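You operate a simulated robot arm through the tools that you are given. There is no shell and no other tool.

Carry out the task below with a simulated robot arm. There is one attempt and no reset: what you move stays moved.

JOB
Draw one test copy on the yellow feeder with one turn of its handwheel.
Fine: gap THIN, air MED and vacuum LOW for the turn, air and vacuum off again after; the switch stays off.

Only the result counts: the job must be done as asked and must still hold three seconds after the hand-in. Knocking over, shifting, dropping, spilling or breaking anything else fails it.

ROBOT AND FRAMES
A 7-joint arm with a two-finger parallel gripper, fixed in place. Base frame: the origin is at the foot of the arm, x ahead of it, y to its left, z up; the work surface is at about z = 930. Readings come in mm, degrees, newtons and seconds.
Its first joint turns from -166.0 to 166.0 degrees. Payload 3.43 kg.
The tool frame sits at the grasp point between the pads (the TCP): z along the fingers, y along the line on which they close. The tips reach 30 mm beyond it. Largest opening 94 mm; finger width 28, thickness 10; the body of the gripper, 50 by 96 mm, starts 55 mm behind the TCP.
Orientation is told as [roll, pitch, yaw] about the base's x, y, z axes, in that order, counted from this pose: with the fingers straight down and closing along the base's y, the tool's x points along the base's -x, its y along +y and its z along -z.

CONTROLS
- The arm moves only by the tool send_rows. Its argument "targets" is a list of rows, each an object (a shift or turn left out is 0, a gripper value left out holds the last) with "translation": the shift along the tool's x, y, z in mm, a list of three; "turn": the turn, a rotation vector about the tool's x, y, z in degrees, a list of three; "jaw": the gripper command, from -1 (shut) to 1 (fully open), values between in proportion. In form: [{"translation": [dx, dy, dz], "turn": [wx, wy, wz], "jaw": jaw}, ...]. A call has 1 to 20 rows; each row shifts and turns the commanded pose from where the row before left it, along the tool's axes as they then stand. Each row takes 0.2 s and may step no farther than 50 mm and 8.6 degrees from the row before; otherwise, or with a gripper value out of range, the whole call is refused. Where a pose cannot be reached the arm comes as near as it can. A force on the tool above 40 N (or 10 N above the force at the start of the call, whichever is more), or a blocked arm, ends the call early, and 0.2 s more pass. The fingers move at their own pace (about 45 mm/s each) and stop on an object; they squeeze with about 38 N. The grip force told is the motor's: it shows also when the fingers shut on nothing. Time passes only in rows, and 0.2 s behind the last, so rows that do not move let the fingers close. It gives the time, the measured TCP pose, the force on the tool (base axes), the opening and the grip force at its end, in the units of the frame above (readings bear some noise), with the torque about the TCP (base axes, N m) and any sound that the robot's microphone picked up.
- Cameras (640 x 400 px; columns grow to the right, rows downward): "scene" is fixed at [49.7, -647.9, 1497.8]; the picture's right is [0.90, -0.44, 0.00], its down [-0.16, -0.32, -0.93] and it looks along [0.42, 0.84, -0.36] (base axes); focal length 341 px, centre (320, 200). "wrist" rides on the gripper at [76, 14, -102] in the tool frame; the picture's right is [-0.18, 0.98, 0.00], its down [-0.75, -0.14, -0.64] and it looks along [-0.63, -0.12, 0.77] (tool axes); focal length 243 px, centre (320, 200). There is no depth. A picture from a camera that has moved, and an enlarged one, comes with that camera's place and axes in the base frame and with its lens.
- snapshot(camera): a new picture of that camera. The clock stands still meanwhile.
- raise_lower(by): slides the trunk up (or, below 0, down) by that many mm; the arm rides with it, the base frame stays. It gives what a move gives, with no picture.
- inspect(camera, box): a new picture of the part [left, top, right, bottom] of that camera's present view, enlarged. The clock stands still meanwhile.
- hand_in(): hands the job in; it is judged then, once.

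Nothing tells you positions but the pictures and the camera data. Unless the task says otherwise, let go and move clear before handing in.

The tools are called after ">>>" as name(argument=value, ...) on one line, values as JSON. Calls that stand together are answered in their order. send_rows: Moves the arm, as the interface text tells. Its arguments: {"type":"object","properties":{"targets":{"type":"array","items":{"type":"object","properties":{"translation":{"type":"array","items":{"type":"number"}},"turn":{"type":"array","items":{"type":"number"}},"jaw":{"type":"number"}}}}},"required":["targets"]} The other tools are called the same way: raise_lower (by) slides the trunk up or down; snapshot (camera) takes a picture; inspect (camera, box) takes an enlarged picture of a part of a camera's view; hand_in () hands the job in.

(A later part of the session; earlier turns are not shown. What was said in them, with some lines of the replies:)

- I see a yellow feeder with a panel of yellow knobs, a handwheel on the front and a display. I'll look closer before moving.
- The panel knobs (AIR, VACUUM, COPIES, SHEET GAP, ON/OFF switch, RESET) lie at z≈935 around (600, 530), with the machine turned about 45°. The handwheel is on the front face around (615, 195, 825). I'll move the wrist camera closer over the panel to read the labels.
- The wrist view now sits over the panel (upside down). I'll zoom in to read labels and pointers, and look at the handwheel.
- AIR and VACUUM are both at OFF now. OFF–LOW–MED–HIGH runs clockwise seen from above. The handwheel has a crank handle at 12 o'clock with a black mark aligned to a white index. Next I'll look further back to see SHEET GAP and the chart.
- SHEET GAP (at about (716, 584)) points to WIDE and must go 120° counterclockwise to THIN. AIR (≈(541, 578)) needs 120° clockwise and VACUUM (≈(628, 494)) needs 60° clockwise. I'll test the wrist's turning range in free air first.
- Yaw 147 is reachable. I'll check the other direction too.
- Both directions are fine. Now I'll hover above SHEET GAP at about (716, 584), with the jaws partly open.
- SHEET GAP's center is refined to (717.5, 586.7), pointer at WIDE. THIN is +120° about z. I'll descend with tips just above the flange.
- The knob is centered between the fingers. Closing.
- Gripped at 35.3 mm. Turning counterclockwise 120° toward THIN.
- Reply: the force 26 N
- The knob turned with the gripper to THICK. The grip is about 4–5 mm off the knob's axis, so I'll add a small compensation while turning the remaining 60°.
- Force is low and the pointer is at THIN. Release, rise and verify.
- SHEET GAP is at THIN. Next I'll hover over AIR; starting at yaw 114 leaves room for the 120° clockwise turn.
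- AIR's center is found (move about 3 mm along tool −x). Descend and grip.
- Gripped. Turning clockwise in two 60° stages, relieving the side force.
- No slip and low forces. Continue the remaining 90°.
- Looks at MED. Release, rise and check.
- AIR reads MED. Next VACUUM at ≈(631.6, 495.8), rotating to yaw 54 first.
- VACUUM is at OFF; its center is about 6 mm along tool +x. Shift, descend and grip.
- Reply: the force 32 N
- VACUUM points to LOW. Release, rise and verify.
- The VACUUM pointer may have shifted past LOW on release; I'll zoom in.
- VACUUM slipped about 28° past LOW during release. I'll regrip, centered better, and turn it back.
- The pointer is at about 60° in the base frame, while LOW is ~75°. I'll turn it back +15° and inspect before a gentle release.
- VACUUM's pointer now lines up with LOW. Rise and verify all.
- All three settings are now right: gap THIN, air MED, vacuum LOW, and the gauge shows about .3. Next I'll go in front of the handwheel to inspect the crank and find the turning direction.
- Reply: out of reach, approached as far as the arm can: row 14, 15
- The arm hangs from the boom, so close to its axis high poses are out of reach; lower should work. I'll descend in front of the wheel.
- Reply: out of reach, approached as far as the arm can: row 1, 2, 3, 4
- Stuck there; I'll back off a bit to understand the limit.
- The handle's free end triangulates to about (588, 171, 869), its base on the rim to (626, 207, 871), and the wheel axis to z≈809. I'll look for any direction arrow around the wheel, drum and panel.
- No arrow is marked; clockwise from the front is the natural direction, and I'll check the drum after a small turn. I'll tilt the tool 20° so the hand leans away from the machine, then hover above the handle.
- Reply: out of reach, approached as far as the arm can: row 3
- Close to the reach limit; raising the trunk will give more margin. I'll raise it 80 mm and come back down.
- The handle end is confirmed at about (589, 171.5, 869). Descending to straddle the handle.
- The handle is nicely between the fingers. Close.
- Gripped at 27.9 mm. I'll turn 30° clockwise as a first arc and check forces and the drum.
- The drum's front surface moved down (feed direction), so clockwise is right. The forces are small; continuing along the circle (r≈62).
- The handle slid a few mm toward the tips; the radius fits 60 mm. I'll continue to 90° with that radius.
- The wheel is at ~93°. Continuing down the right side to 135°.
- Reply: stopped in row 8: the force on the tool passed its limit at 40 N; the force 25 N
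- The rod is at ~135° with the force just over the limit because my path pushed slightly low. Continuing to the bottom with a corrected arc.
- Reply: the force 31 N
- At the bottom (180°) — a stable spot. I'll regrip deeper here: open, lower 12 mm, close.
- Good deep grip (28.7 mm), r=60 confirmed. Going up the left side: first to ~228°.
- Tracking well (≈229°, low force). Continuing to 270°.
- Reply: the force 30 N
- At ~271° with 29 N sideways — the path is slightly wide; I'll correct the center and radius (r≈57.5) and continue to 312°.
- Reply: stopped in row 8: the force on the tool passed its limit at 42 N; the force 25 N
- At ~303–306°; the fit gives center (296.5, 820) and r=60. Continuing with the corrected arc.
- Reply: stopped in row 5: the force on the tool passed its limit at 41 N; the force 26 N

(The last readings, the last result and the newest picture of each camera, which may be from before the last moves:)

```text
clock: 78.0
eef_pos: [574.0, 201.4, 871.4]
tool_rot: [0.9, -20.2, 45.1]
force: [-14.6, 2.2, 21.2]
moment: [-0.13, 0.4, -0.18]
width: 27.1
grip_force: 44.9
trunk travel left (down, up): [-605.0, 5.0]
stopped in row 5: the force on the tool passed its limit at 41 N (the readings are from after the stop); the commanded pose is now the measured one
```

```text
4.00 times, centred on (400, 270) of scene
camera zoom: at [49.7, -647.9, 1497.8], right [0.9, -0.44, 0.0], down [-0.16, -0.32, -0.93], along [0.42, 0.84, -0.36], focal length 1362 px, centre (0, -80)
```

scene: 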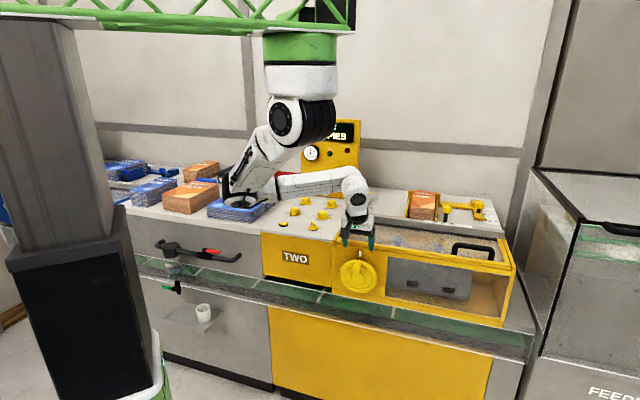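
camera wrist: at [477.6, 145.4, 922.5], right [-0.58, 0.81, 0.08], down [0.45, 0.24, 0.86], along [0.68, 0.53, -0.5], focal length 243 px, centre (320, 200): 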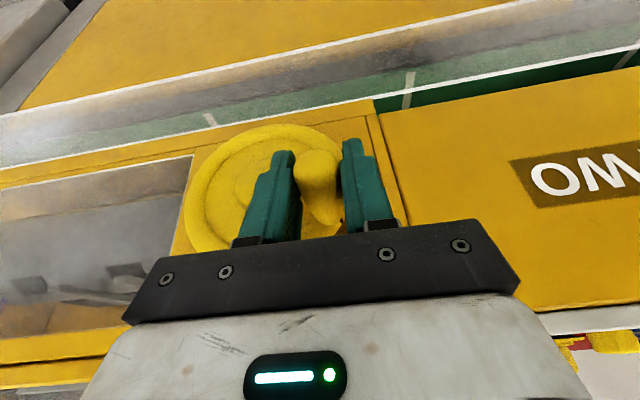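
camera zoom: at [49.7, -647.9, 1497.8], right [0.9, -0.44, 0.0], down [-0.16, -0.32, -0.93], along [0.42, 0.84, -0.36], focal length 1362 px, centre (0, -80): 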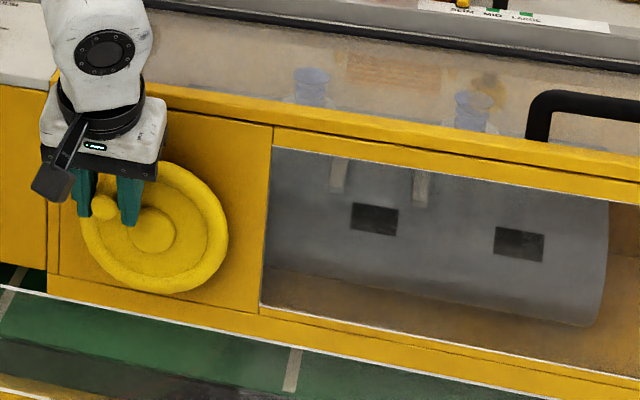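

At ~327° with some outward radial force; I'll relieve it by 3 mm and continue.

>>> send_rows(targets=[{"translation": [-1.85, -3.5, -5.08]}, {"translation": [-0.82, -5.2, -2.26]}, {"translation": [-0.65, -5.46, -1.79]}, {"translation": [-0.48, -5.59, -1.32]}, {}])

>>> inspect(camera="scene", box=[320, 220, 480, 320])

>>> inspect(camera="wrist", box=[220, 80, 420, 260])

```text
clock: 79.4
eef_pos: [589.1, 187.1, 884.0]
tool_rot: [0.6, -20.5, 45.2]
force: [-10.8, 0.4, 24.2]
moment: [-0.21, 0.55, -0.03]
width: 24.6
grip_force: 45.3
trunk travel left (down, up): [-605.0, 5.0]
stopped in row 5: the force on the tool passed its limit at 41 N (the readings are from after the stop); the commanded pose is now the measured one
```

```text
4.00 times, centred on (400, 270) of scene
camera zoom: at [49.7, -647.9, 1497.8], right [0.9, -0.44, 0.0], down [-0.16, -0.32, -0.93], along [0.42, 0.84, -0.36], focal length 1362 px, centre (0, -80)
```

zoom: 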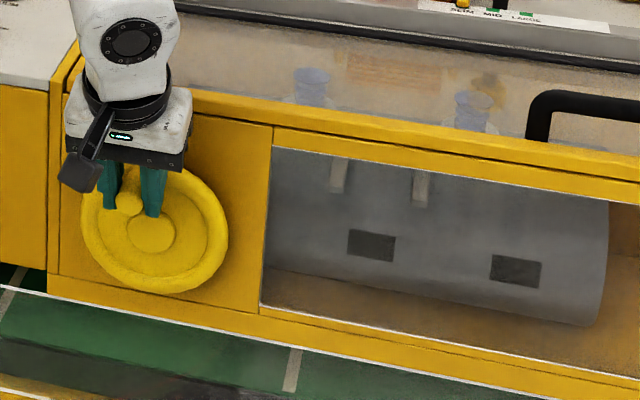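

```text
2.22 times, centred on (320, 170) of wrist
camera zoom: at [504.2, 119.4, 953.7], right [-0.58, 0.81, 0.07], down [0.45, 0.24, 0.86], along [0.68, 0.53, -0.5], focal length 539 px, centre (320, 267)
```

zoom: 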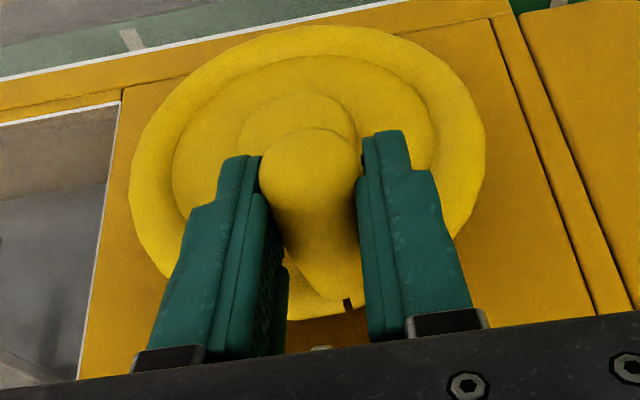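

At ~350°. The final ~11 mm sideways brings the handle back to 12 o'clock.

>>> send_rows(targets=[{"translation": [-0.3, -4, -0.8]}, {"translation": [0, -4, 0]}, {"translation": [0, -3.2, 0]}, {}])

>>> inspect(camera="scene", box=[320, 220, 480, 320])

>>> inspect(camera="wrist", box=[220, 80, 420, 260])

```text
clock: 79.9
eef_pos: [591.6, 182.0, 885.1]
tool_rot: [0.8, -20.3, 45.0]
force: [-10.3, -0.4, 20.5]
moment: [-0.22, 0.77, -0.46]
width: 23.7
grip_force: 45.4
trunk travel left (down, up): [-605.0, 5.0]
stopped in row 2: the force on the tool passed its limit at 42 N (the readings are from after the stop); the commanded pose is now the measured one
```

```text
4.00 times, centred on (400, 270) of scene
camera zoom: at [49.7, -647.9, 1497.8], right [0.9, -0.44, 0.0], down [-0.16, -0.32, -0.93], along [0.42, 0.84, -0.36], focal length 1362 px, centre (0, -80)
```

zoom: 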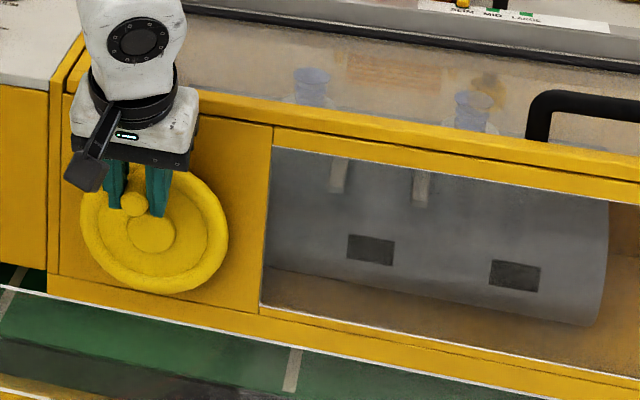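

```text
2.22 times, centred on (320, 170) of wrist
camera zoom: at [507.5, 116.2, 955.2], right [-0.58, 0.81, 0.08], down [0.45, 0.24, 0.86], along [0.68, 0.53, -0.5], focal length 539 px, centre (320, 267)
```

zoom: 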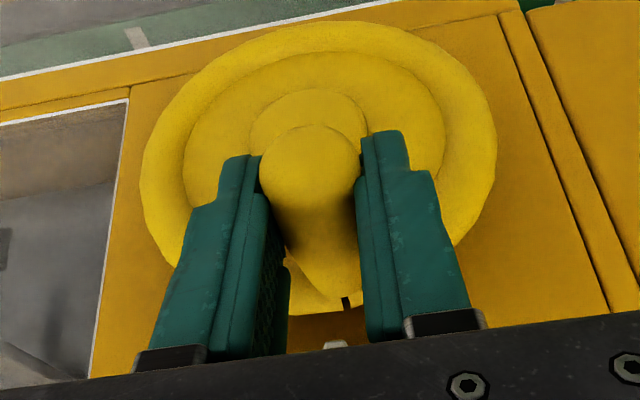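

The rod is being squeezed toward the tips. I'll open, lower and center over the final position, and let the closing fingers finish the last ~5°.

>>> send_rows(targets=[{"jaw": -0.3}, {"jaw": 0.0}, {"jaw": 0.15}, {}])

>>> inspect(camera="scene", box=[320, 220, 480, 320])

>>> inspect(camera="wrist", box=[220, 80, 420, 260])

```text
clock: 80.9
eef_pos: [594.2, 183.0, 884.2]
tool_rot: [0.9, -20.3, 45.1]
force: [-0.1, -0.2, 0.1]
moment: [0.0, -0.01, 0.0]
width: 54.2
grip_force: 0.1
trunk travel left (down, up): [-605.0, 5.0]
```

```text
4.00 times, centred on (400, 270) of scene
camera zoom: at [49.7, -647.9, 1497.8], right [0.9, -0.44, 0.0], down [-0.16, -0.32, -0.93], along [0.42, 0.84, -0.36], focal length 1362 px, centre (0, -80)
```

zoom: 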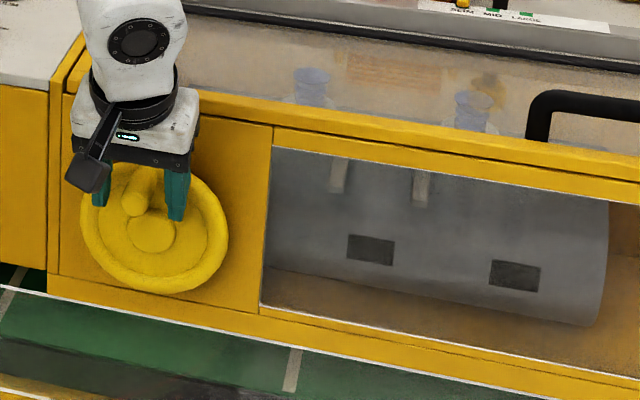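

```text
2.22 times, centred on (320, 170) of wrist
camera zoom: at [508.3, 116.3, 954.1], right [-0.58, 0.81, 0.08], down [0.45, 0.24, 0.86], along [0.68, 0.53, -0.5], focal length 539 px, centre (320, 267)
```

zoom: 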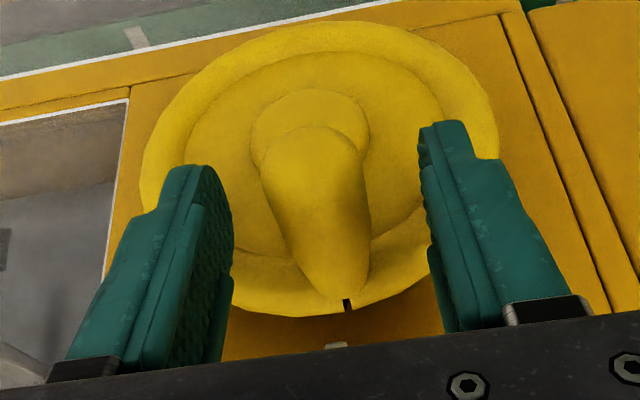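

The handle held still. Shift to l≈296, lower 9 mm, and close.

>>> send_rows(targets=[{"translation": [1.5, -2.7, 4.2]}, {"translation": [1.6, -2.6, 4.3]}, {}, {"jaw": -1}, {}, {}, {}])

>>> inspect(camera="scene", box=[320, 220, 480, 320])

>>> inspect(camera="wrist", box=[220, 80, 420, 260])

```text
clock: 82.5
eef_pos: [595.9, 181.1, 875.1]
tool_rot: [0.9, -20.4, 45.1]
force: [-5.2, 5.7, 1.8]
moment: [0.27, 0.24, -0.08]
width: 28.0
grip_force: 45.1
trunk travel left (down, up): [-605.0, 5.0]
```

```text
4.00 times, centred on (400, 270) of scene
camera zoom: at [49.7, -647.9, 1497.8], right [0.9, -0.44, 0.0], down [-0.16, -0.32, -0.93], along [0.42, 0.84, -0.36], focal length 1362 px, centre (0, -80)
```

zoom: 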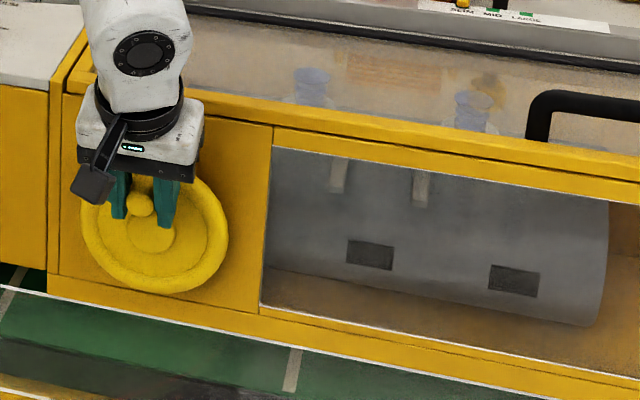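

```text
2.22 times, centred on (320, 170) of wrist
camera zoom: at [511.8, 113.5, 944.9], right [-0.58, 0.81, 0.08], down [0.45, 0.24, 0.86], along [0.68, 0.53, -0.5], focal length 539 px, centre (320, 267)
```

zoom: 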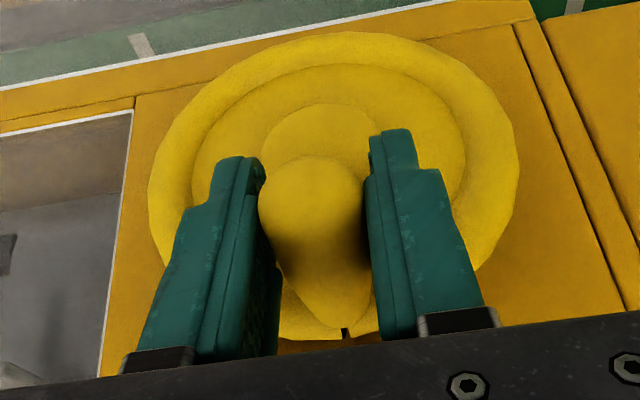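

Drum and handle are within ~2° of a full turn. Nudge another 3 mm to complete it.

>>> send_rows(targets=[{"translation": [0, -1.5, 0]}, {"translation": [0, -1.7, 0]}, {}])

>>> inspect(camera="scene", box=[325, 235, 395, 305])

>>> inspect(camera="scene", box=[380, 250, 480, 310])

>>> snapshot(camera="scene")

```text
clock: 83.3
eef_pos: [598.9, 178.5, 875.1]
tool_rot: [0.8, -20.3, 45.2]
force: [-6.1, 9.0, 4.8]
moment: [0.18, 0.43, -0.09]
width: 28.1
grip_force: 44.7
trunk travel left (down, up): [-605.0, 5.0]
```

```text
5.71 times, centred on (360, 270) of scene
camera zoom: at [49.7, -647.9, 1497.8], right [0.9, -0.44, 0.0], down [-0.16, -0.32, -0.93], along [0.42, 0.84, -0.36], focal length 1946 px, centre (91, -200)
```

zoom: 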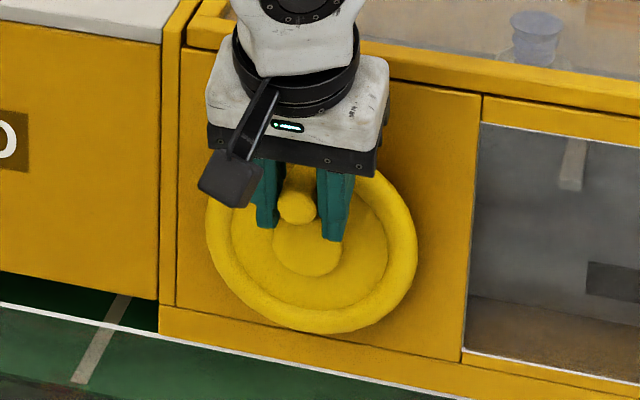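

```text
6.40 times, centred on (430, 280) of scene
camera zoom: at [49.7, -647.9, 1497.8], right [0.9, -0.44, 0.0], down [-0.16, -0.32, -0.93], along [0.42, 0.84, -0.36], focal length 2180 px, centre (-384, -312)
```

zoom: 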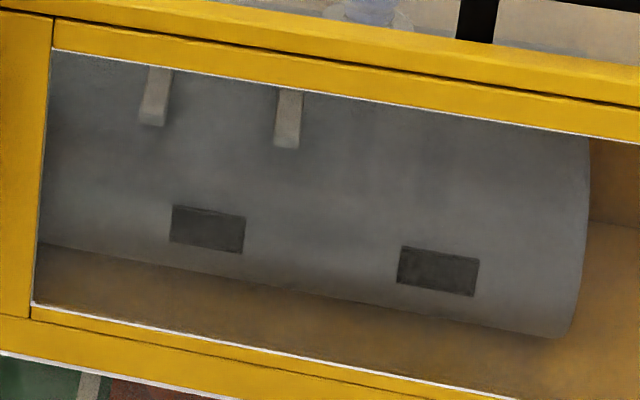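

```text
taken
```

scene: 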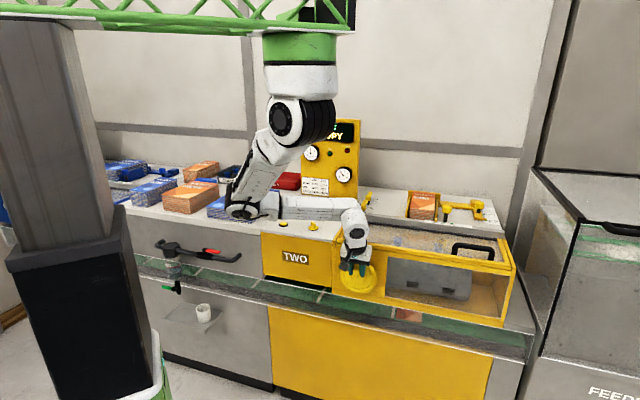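

An orange sheet lies in the raceway and the display shows "…PY". Releasing the handle gently and rising.

>>> send_rows(targets=[{"jaw": -0.35}, {"jaw": -0.2}, {"jaw": 0.1}, {"jaw": 0.5}, {}, {"translation": [-6.8, 0, -18.8]}, {"translation": [-12, 0, -33]}, {"translation": [-12, 0, -33]}, {"translation": [-8, 0, -22]}, {}])

>>> inspect(camera="scene", box=[325, 235, 435, 325])

>>> inspect(camera="scene", box=[280, 110, 380, 200])

>>> snapshot(camera="wrist")

```text
clock: 85.5
eef_pos: [599.6, 174.6, 988.5]
tool_rot: [0.8, -20.3, 45.1]
force: [-0.4, -0.6, 0.3]
moment: [0.01, -0.02, -0.02]
width: 70.4
grip_force: 0.0
trunk travel left (down, up): [-605.0, 5.0]
```

```text
4.44 times, centred on (380, 280) of scene
camera zoom: at [49.7, -647.9, 1497.8], right [0.9, -0.44, 0.0], down [-0.16, -0.32, -0.93], along [0.42, 0.84, -0.36], focal length 1514 px, centre (53, -156)
```

zoom: 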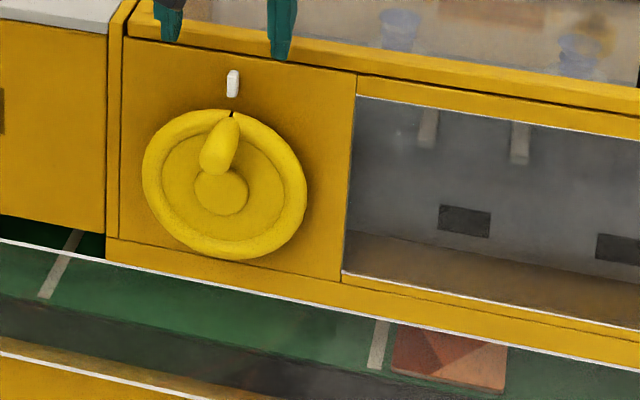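

```text
4.44 times, centred on (330, 155) of scene
camera zoom: at [49.7, -647.9, 1497.8], right [0.9, -0.44, 0.0], down [-0.16, -0.32, -0.93], along [0.42, 0.84, -0.36], focal length 1514 px, centre (276, 400)
```

zoom: 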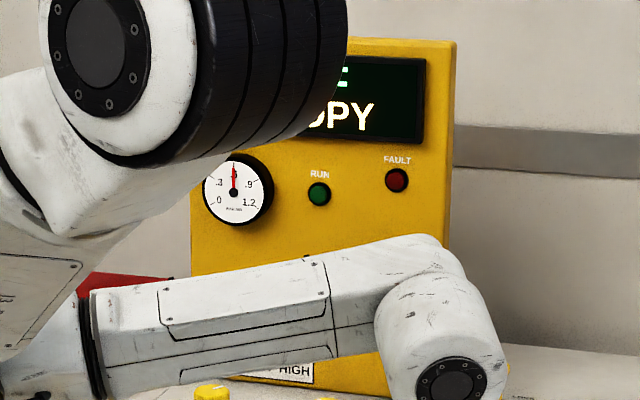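

```text
taken
camera wrist: at [514.8, 109.0, 1059.0], right [-0.58, 0.81, 0.08], down [0.45, 0.24, 0.86], along [0.68, 0.53, -0.5], focal length 243 px, centre (320, 200)
```

wrist: 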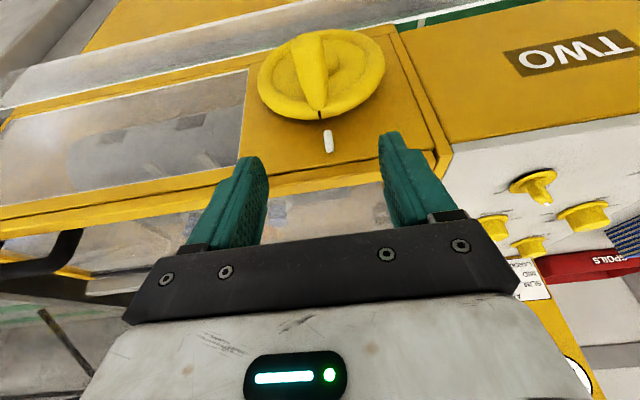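

The turn is done: one copy is in the raceway and the wheel is back at its index. Next: untilt, rise, and return to the panel to switch vacuum and air off.

>>> send_rows(targets=[{"turn": [0, 6.77, 0]}, {"turn": [0, 6.77, 0]}, {"turn": [0, 6.77, 0]}, {"turn": [0.57, 0.57, 0]}, {"translation": [0, 0, -30]}, {"translation": [0, 0, -30]}, {"translation": [0, 0, -30]}, {}])

```text
clock: 87.3
eef_pos: [600.9, 178.3, 1078.9]
tool_rot: [0.3, 0.7, 45.3]
force: [-0.2, -0.6, 0.7]
moment: [0.02, -0.02, 0.0]
width: 70.8
grip_force: 0.0
trunk travel left (down, up): [-605.0, 5.0]
```

>>> send_rows(targets=[{"turn": [0.7, -0.28, -0.3]}, {"translation": [-34.7, 29.1, 0]}, {"translation": [-34.7, 29.1, 0]}, {"translation": [-34.7, 29.1, 0]}, {"translation": [-34.7, 29.1, 0]}, {"translation": [-34.7, 29.1, 0]}, {"translation": [-34.7, 29.1, 0]}, {"translation": [-34.7, 29.1, 0], "jaw": 0.6}, {}])

>>> snapshot(camera="wrist")

>>> inspect(camera="wrist", box=[250, 50, 410, 150])

```text
clock: 89.3
eef_pos: [624.4, 492.8, 1077.1]
tool_rot: [-0.6, 0.2, 45.7]
force: [0.6, 1.1, 0.3]
moment: [0.01, -0.01, 0.01]
width: 74.9
grip_force: 0.1
trunk travel left (down, up): [-605.0, 5.0]
```

```text
taken
camera wrist: at [560.4, 449.0, 1179.6], right [-0.57, 0.82, -0.01], down [0.63, 0.45, 0.64], along [0.53, 0.36, -0.77], focal length 243 px, centre (320, 200)
```

wrist: 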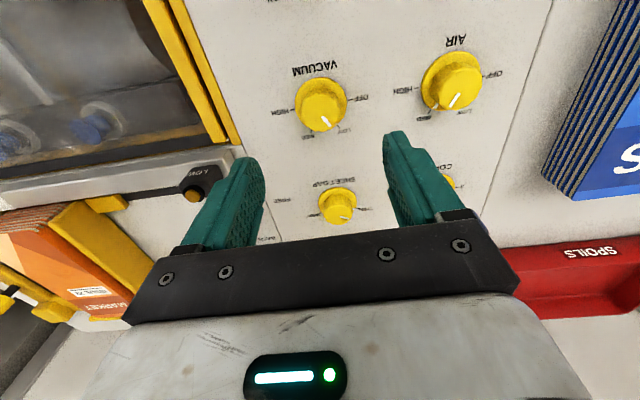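

```text
4.00 times, centred on (330, 100) of wrist
camera zoom: at [560.4, 449.0, 1179.6], right [-0.57, 0.82, -0.01], down [0.63, 0.45, 0.64], along [0.53, 0.36, -0.77], focal length 970 px, centre (280, 600)
```

zoom: 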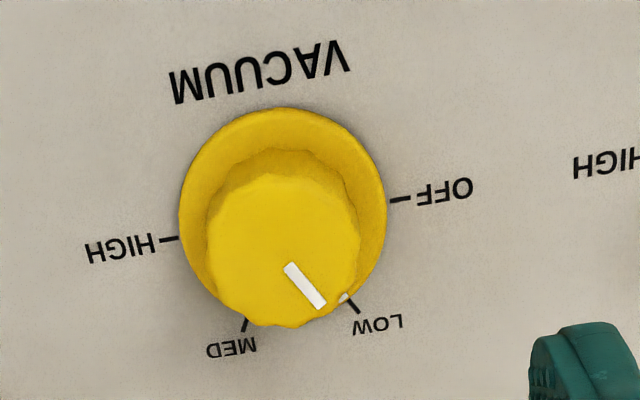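

VACUUM still at LOW. Level the tool, center, descend and grip.

>>> send_rows(targets=[{"turn": [-0.28, -0.57, 0]}, {"translation": [-4.2, -1.6, 30]}, {"translation": [0, 0, 30]}, {"translation": [0, 0, 22]}, {"translation": [0, 0, 10]}, {"translation": [0, 0, 9]}, {}])

>>> snapshot(camera="wrist")

```text
clock: 90.9
eef_pos: [629.8, 493.2, 974.9]
tool_rot: [-0.2, -0.3, 45.7]
force: [0.1, -0.4, 0.6]
moment: [0.01, -0.01, -0.01]
width: 75.1
grip_force: 0.1
trunk travel left (down, up): [-605.0, 5.0]
```

```text
taken
camera wrist: at [565.1, 449.2, 1076.5], right [-0.57, 0.82, 0.0], down [0.62, 0.44, 0.65], along [0.53, 0.37, -0.76], focal length 243 px, centre (320, 200)
```

wrist: 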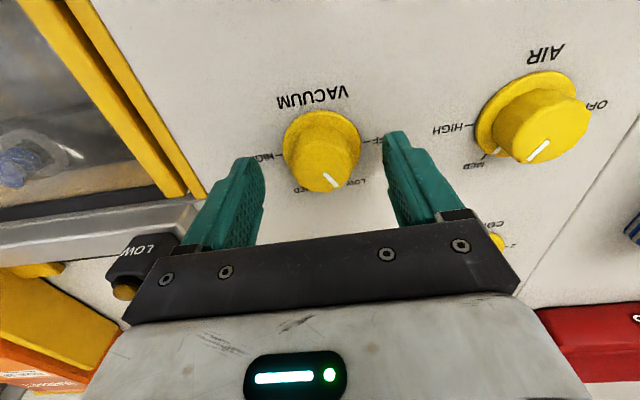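

>>> send_rows(targets=[{"jaw": -1}, {}, {}, {}])

>>> inspect(camera="wrist", box=[240, 80, 400, 210])

```text
clock: 91.9
eef_pos: [629.7, 494.1, 974.9]
tool_rot: [-0.2, -0.3, 45.8]
force: [-4.4, 4.0, -1.4]
moment: [0.26, 0.02, -0.01]
width: 35.5
grip_force: 44.1
trunk travel left (down, up): [-605.0, 5.0]
```

```text
3.08 times, centred on (320, 145) of wrist
camera zoom: at [564.5, 449.7, 1076.6], right [-0.58, 0.82, 0.0], down [0.62, 0.44, 0.65], along [0.53, 0.37, -0.76], focal length 746 px, centre (320, 369)
```

zoom: 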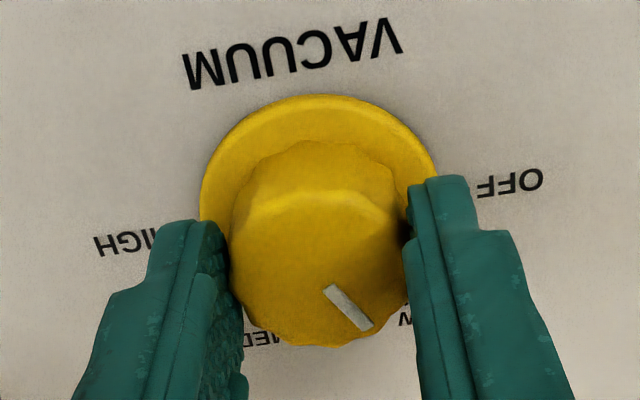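

The pointer is at ~81°; OFF is at 135°. Turning +55°.

>>> send_rows(targets=[{"translation": [0, 0.3, 0], "turn": [0, 0, -5.5]}, {"turn": [0, 0, -5.5]}, {"turn": [0, 0, -5.5]}, {"turn": [0, 0, -5.5]}, {"turn": [0, 0, -5.5]}, {"turn": [0, 0, -5.5]}, {"turn": [0, 0, -5.5]}, {"turn": [0, 0, -5.5]}, {"turn": [0, 0, -5.5]}, {"turn": [0, 0, -5.5]}, {}])

>>> inspect(camera="wrist", box=[240, 80, 400, 210])

```text
clock: 94.3
eef_pos: [629.5, 494.1, 973.9]
tool_rot: [-0.3, 0.1, 100.8]
force: [-2.4, 1.6, -3.3]
moment: [0.77, 0.37, 0.02]
width: 35.3
grip_force: 45.2
trunk travel left (down, up): [-605.0, 5.0]
```

```text
3.08 times, centred on (320, 145) of wrist
camera zoom: at [628.5, 416.7, 1077.0], right [-1.0, 0.0, -0.01], down [-0.01, 0.77, 0.64], along [0.0, 0.64, -0.77], focal length 746 px, centre (320, 369)
```

zoom: 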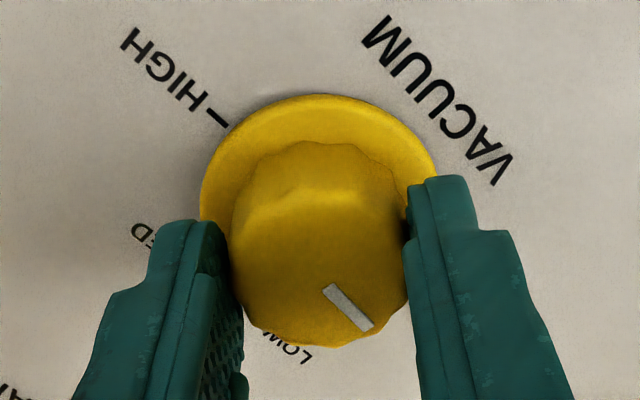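

Force is low. Gentle release.

>>> send_rows(targets=[{"jaw": -0.23}, {}, {"jaw": -0.18}, {}, {"jaw": -0.1}, {}, {"jaw": 0.2}, {"jaw": 0.6}, {}, {"translation": [0, 0, -20]}, {"translation": [0, 0, -45]}, {"translation": [0, 0, -40]}, {}])

>>> inspect(camera="wrist", box=[250, 50, 410, 150])

>>> snapshot(camera="scene")

```text
clock: 97.1
eef_pos: [627.4, 496.9, 1080.7]
tool_rot: [-0.4, 0.1, 100.8]
force: [0.2, 0.6, 1.8]
moment: [-0.02, -0.04, 0.01]
width: 74.9
grip_force: 0.1
trunk travel left (down, up): [-605.0, 5.0]
```

```text
4.00 times, centred on (330, 100) of wrist
camera zoom: at [626.6, 417.7, 1183.1], right [-1.0, 0.0, -0.01], down [-0.01, 0.77, 0.64], along [0.0, 0.64, -0.77], focal length 970 px, centre (280, 600)
```

zoom: 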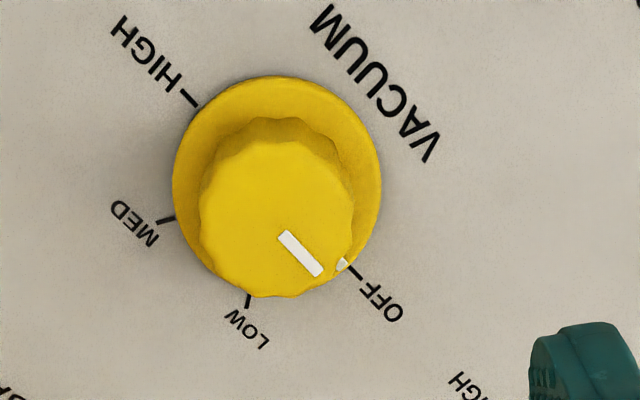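

```text
taken
```

scene: 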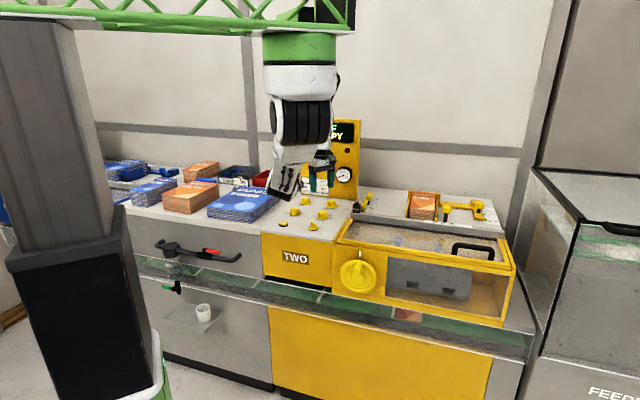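

VACUUM is OFF. Now AIR: move over it and rotate to yaw 15.

>>> send_rows(targets=[{"translation": [-32.9, 22.9, 0]}, {"translation": [-32.9, 22.9, 0]}, {"translation": [-32.9, 22.9, 0]}, {"turn": [0, 0, 7.8]}, {"turn": [0, 0, 7.8]}, {"turn": [0, 0, 7.8]}, {"turn": [0, 0, 7.8]}, {"turn": [0, 0, 7.8]}, {"turn": [0, 0, 7.8]}, {"turn": [0, 0, 7.8]}, {"turn": [0, 0, 7.8]}, {"turn": [0, 0, 7.8]}, {"turn": [0, 0, 7.8]}, {"turn": [0, 0, 7.8]}, {}])

>>> inspect(camera="wrist", box=[250, 50, 410, 150])

```text
clock: 100.3
eef_pos: [541.6, 578.8, 1078.8]
tool_rot: [0.0, -0.4, 14.8]
force: [0.6, 0.6, -0.3]
moment: [0.02, 0.0, 0.02]
width: 75.5
grip_force: 0.1
trunk travel left (down, up): [-605.0, 5.0]
```

```text
4.00 times, centred on (330, 100) of wrist
camera zoom: at [464.1, 572.8, 1181.1], right [-0.07, 1.0, 0.0], down [0.76, 0.06, 0.65], along [0.65, 0.05, -0.76], focal length 970 px, centre (280, 600)
```

zoom: 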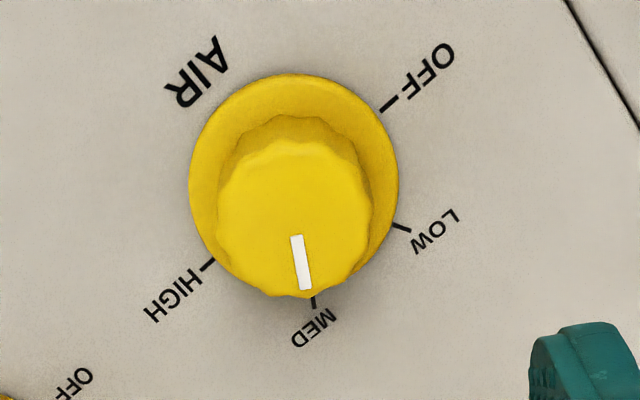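

>>> send_rows(targets=[{"translation": [0, 2.3, 30]}, {"translation": [0, 0, 30]}, {"translation": [0, 0, 22]}, {"translation": [0, 0, 10]}, {"translation": [0, 0, 10]}, {"jaw": -1}, {}, {}, {}])

>>> inspect(camera="wrist", box=[240, 80, 400, 210])

```text
clock: 102.3
eef_pos: [543.0, 582.1, 977.0]
tool_rot: [0.0, -0.3, 15.0]
force: [-0.6, 3.5, -3.0]
moment: [0.43, -0.19, -0.01]
width: 35.7
grip_force: 44.2
trunk travel left (down, up): [-605.0, 5.0]
```

```text
3.08 times, centred on (320, 145) of wrist
camera zoom: at [464.1, 575.9, 1078.7], right [-0.08, 1.0, 0.0], down [0.76, 0.06, 0.65], along [0.65, 0.05, -0.76], focal length 746 px, centre (320, 369)
```

zoom: 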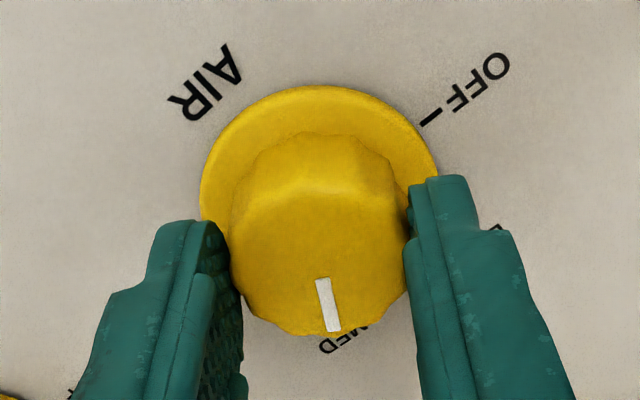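

Pointer at ~15° (MED). Turning +120° to OFF.

>>> send_rows(targets=[{"turn": [0, 0, -6]}, {"turn": [0, 0, -6]}, {"turn": [0, 0, -6]}, {"turn": [0, 0, -6]}, {"turn": [0, 0, -6]}, {"turn": [0, 0, -6]}, {"turn": [0, 0, -6]}, {"turn": [0, 0, -6]}, {"turn": [0, 0, -6]}, {"turn": [0, 0, -6]}, {}])

>>> send_rows(targets=[{"turn": [0, 0, -6]}, {"turn": [0, 0, -6]}, {"turn": [0, 0, -6]}, {"turn": [0, 0, -6]}, {"turn": [0, 0, -6]}, {"turn": [0, 0, -6]}, {"turn": [0, 0, -6]}, {"turn": [0, 0, -6]}, {"turn": [0, 0, -6]}, {"turn": [0, 0, -6]}, {}])

>>> inspect(camera="wrist", box=[240, 80, 400, 210])

```text
clock: 104.7
eef_pos: [541.8, 581.9, 976.2]
tool_rot: [-0.3, -0.1, 75.0]
force: [-4.7, 16.7, -10.1]
moment: [1.08, 0.31, -0.02]
width: 35.5
grip_force: 45.3
trunk travel left (down, up): [-605.0, 5.0]
```

```text
clock: 107.1
eef_pos: [541.7, 582.8, 977.3]
tool_rot: [-0.2, 0.2, 135.1]
force: [-10.9, 15.2, -6.5]
moment: [0.45, 1.01, -0.17]
width: 35.9
grip_force: 45.1
trunk travel left (down, up): [-605.0, 5.0]
```

```text
3.08 times, centred on (320, 145) of wrist
camera zoom: at [585.2, 517.8, 1079.6], right [-0.82, -0.57, -0.01], down [-0.44, 0.63, 0.64], along [-0.36, 0.53, -0.77], focal length 746 px, centre (320, 369)
```

zoom: 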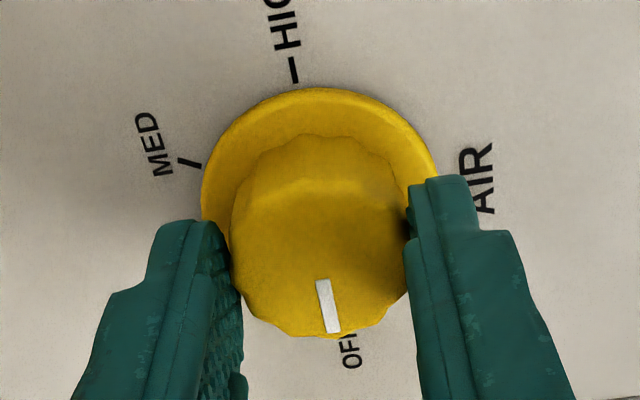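

OFF is at the pointer. Relieve the side load, release gently, rise.

>>> send_rows(targets=[{"translation": [-1.3, -0.2, 0]}, {"translation": [-1.2, -0.2, 0]}, {"jaw": -0.23}, {}, {"jaw": -0.18}, {}, {"jaw": -0.1}, {}, {"jaw": 0.2}, {"jaw": 0.6}, {}, {"translation": [0, 0, -20]}, {"translation": [0, 0, -45]}, {"translation": [0, 0, -40]}, {}])

>>> inspect(camera="wrist", box=[250, 50, 410, 150])

>>> snapshot(camera="wrist")

```text
clock: 110.3
eef_pos: [541.2, 584.3, 1083.4]
tool_rot: [-0.2, 0.4, 134.9]
force: [-0.6, 0.1, -0.2]
moment: [0.05, 0.0, 0.0]
width: 75.1
grip_force: 0.2
trunk travel left (down, up): [-605.0, 5.0]
```

```text
4.00 times, centred on (330, 100) of wrist
camera zoom: at [583.5, 519.1, 1185.5], right [-0.83, -0.56, -0.01], down [-0.44, 0.63, 0.64], along [-0.36, 0.53, -0.77], focal length 970 px, centre (280, 600)
```

zoom: 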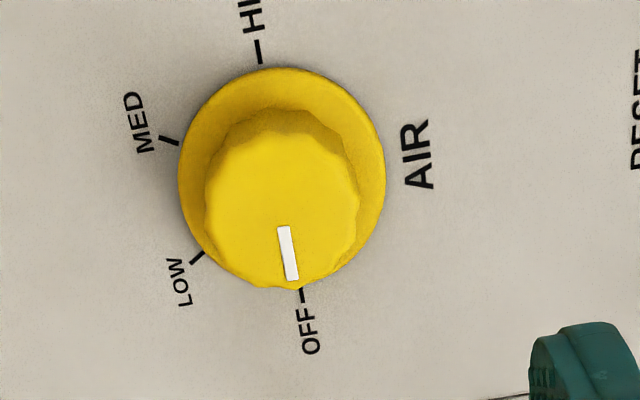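

```text
taken
camera wrist: at [583.5, 519.1, 1185.5], right [-0.83, -0.56, -0.01], down [-0.44, 0.63, 0.64], along [-0.36, 0.53, -0.77], focal length 243 px, centre (320, 200)
```

wrist: 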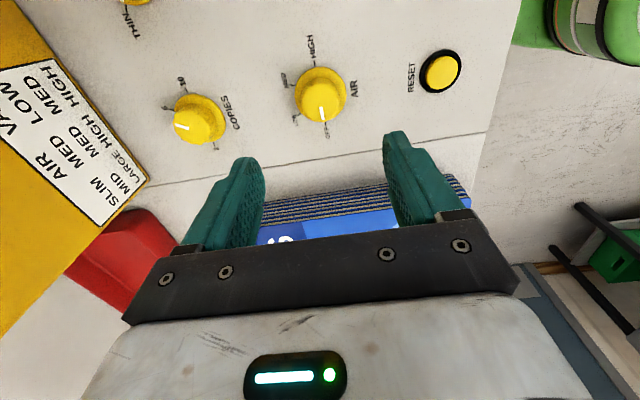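

AIR is OFF. I'll move up and back for an overview check of all controls and gauges.

>>> send_rows(targets=[{"translation": [0, 0, -45]}, {"translation": [0, 0, -45]}, {"turn": [0, 0, 8]}, {"turn": [0, 0, 8]}, {"turn": [0, 0, 8]}, {"turn": [0, 0, 8]}, {"turn": [0, 0, 8]}, {"turn": [0, 0, 8]}, {"turn": [0, 0, 8]}, {"turn": [0, 0, 8]}, {"turn": [0, 0, 8]}, {"turn": [0, 0, 8]}, {"turn": [0, 0, 8]}, {}])

>>> snapshot(camera="wrist")

>>> snapshot(camera="scene")

>>> inspect(camera="wrist", box=[220, 0, 440, 200])

>>> inspect(camera="scene", box=[280, 110, 380, 200])

```text
clock: 113.3
eef_pos: [539.7, 583.0, 1172.4]
tool_rot: [-0.4, -0.3, 46.8]
force: [-0.7, 0.7, -1.1]
moment: [0.0, -0.03, -0.01]
width: 75.1
grip_force: 0.1
trunk travel left (down, up): [-605.0, 5.0]
```

```text
taken
camera wrist: at [476.5, 536.9, 1274.1], right [-0.59, 0.81, 0.0], down [0.61, 0.45, 0.65], along [0.52, 0.38, -0.76], focal length 243 px, centre (320, 200)
```

wrist: 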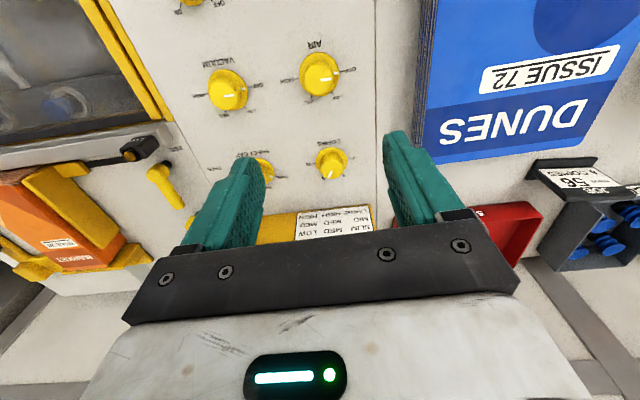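

```text
taken
```

scene: 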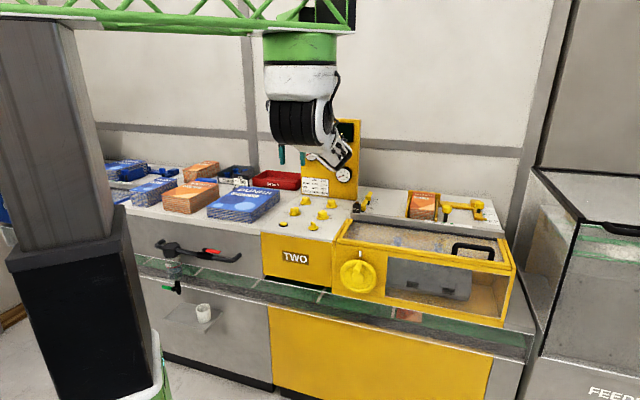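

```text
2.00 times, centred on (330, 100) of wrist
camera zoom: at [476.5, 536.9, 1274.1], right [-0.59, 0.81, 0.0], down [0.61, 0.45, 0.65], along [0.52, 0.38, -0.76], focal length 485 px, centre (300, 400)
```

zoom: 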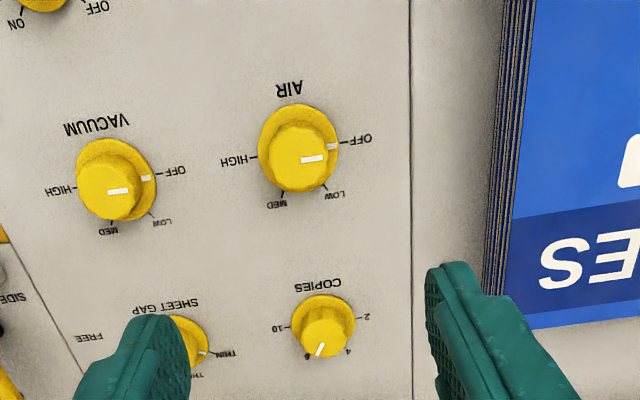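

```text
4.44 times, centred on (330, 155) of scene
camera zoom: at [49.7, -647.9, 1497.8], right [0.9, -0.44, 0.0], down [-0.16, -0.32, -0.93], along [0.42, 0.84, -0.36], focal length 1514 px, centre (276, 400)
```

zoom: 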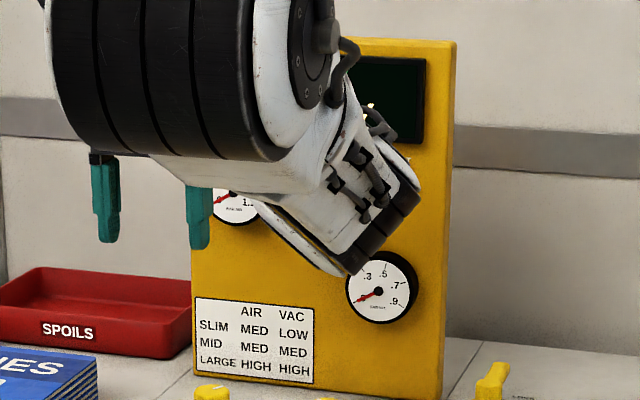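

>>> inspect(camera="scene", box=[265, 190, 345, 240])

>>> inspect(camera="scene", box=[325, 235, 435, 325])

>>> inspect(camera="wrist", box=[160, 0, 260, 60])

```text
8.00 times, centred on (305, 215) of scene
camera zoom: at [49.7, -647.9, 1497.8], right [0.9, -0.44, 0.0], down [-0.16, -0.32, -0.93], along [0.42, 0.84, -0.36], focal length 2724 px, centre (440, 80)
```

zoom: 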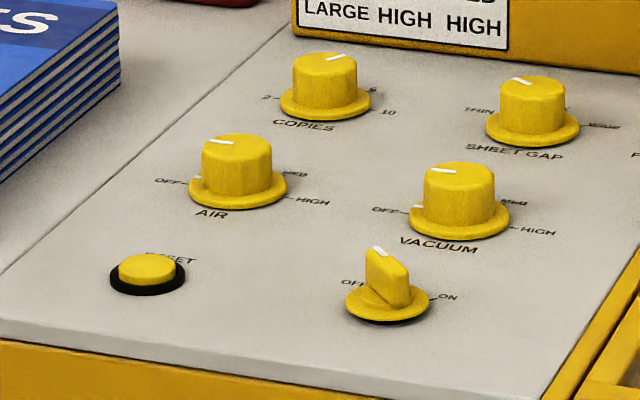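

```text
4.44 times, centred on (380, 280) of scene
camera zoom: at [49.7, -647.9, 1497.8], right [0.9, -0.44, 0.0], down [-0.16, -0.32, -0.93], along [0.42, 0.84, -0.36], focal length 1514 px, centre (53, -156)
```

zoom: 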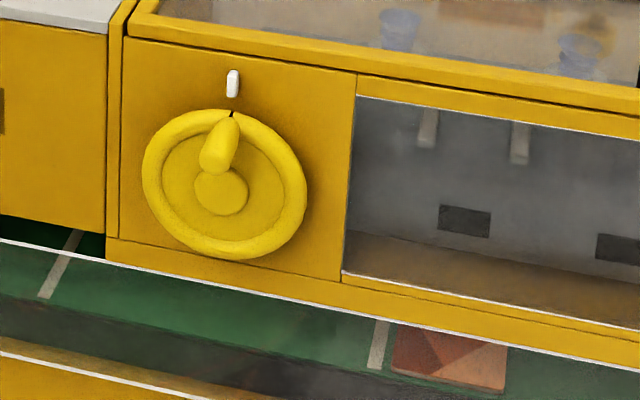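

```text
6.40 times, centred on (210, 30) of wrist
camera zoom: at [476.5, 536.9, 1274.1], right [-0.59, 0.81, 0.0], down [0.61, 0.45, 0.65], along [0.52, 0.38, -0.76], focal length 1553 px, centre (1024, 1288)
```

zoom: 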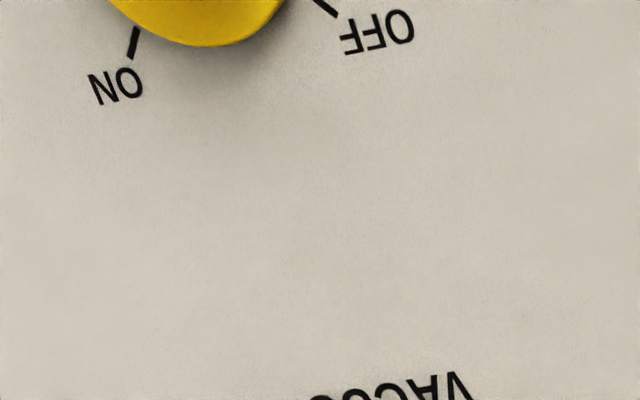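

All checks out: one copy is in the raceway, the handwheel is back at its index, and gap is at THIN. Air and vacuum are off with both gauges at zero, the switch is unchanged at OFF, and the arm is clear. Handing in.

>>> hand_in()

```text
The job is handed in.
```

I drew one test copy on the yellow feeder with a single clockwise turn of its handwheel, and the job is handed in. I haven't seen a verdict on it.

- **For the turn:** sheet gap was at THIN, air at MED and vacuum at LOW. Vacuum slipped partway towards MED while I was setting it. I turned it back to LOW before touching the wheel.
- **The turn:** it was one continuous direction with two regrips on the handle, and it ended about 3° past the index mark. The orange copy lies in the raceway. The part of the display I could see had changed from "…IES" to "…PY".
- **After the turn:** air and vacuum are both back at OFF and their gauges read zero. Sheet gap is still at THIN and the switch was never touched.
- **Arm:** it is clear of the machine. I left the trunk 80 mm higher than it started, to give the arm more reach at the wheel.

The wheel has no direction arrow. I took clockwise as the feed direction because the drum's front surface moved down when I started that way, and the copy came through.
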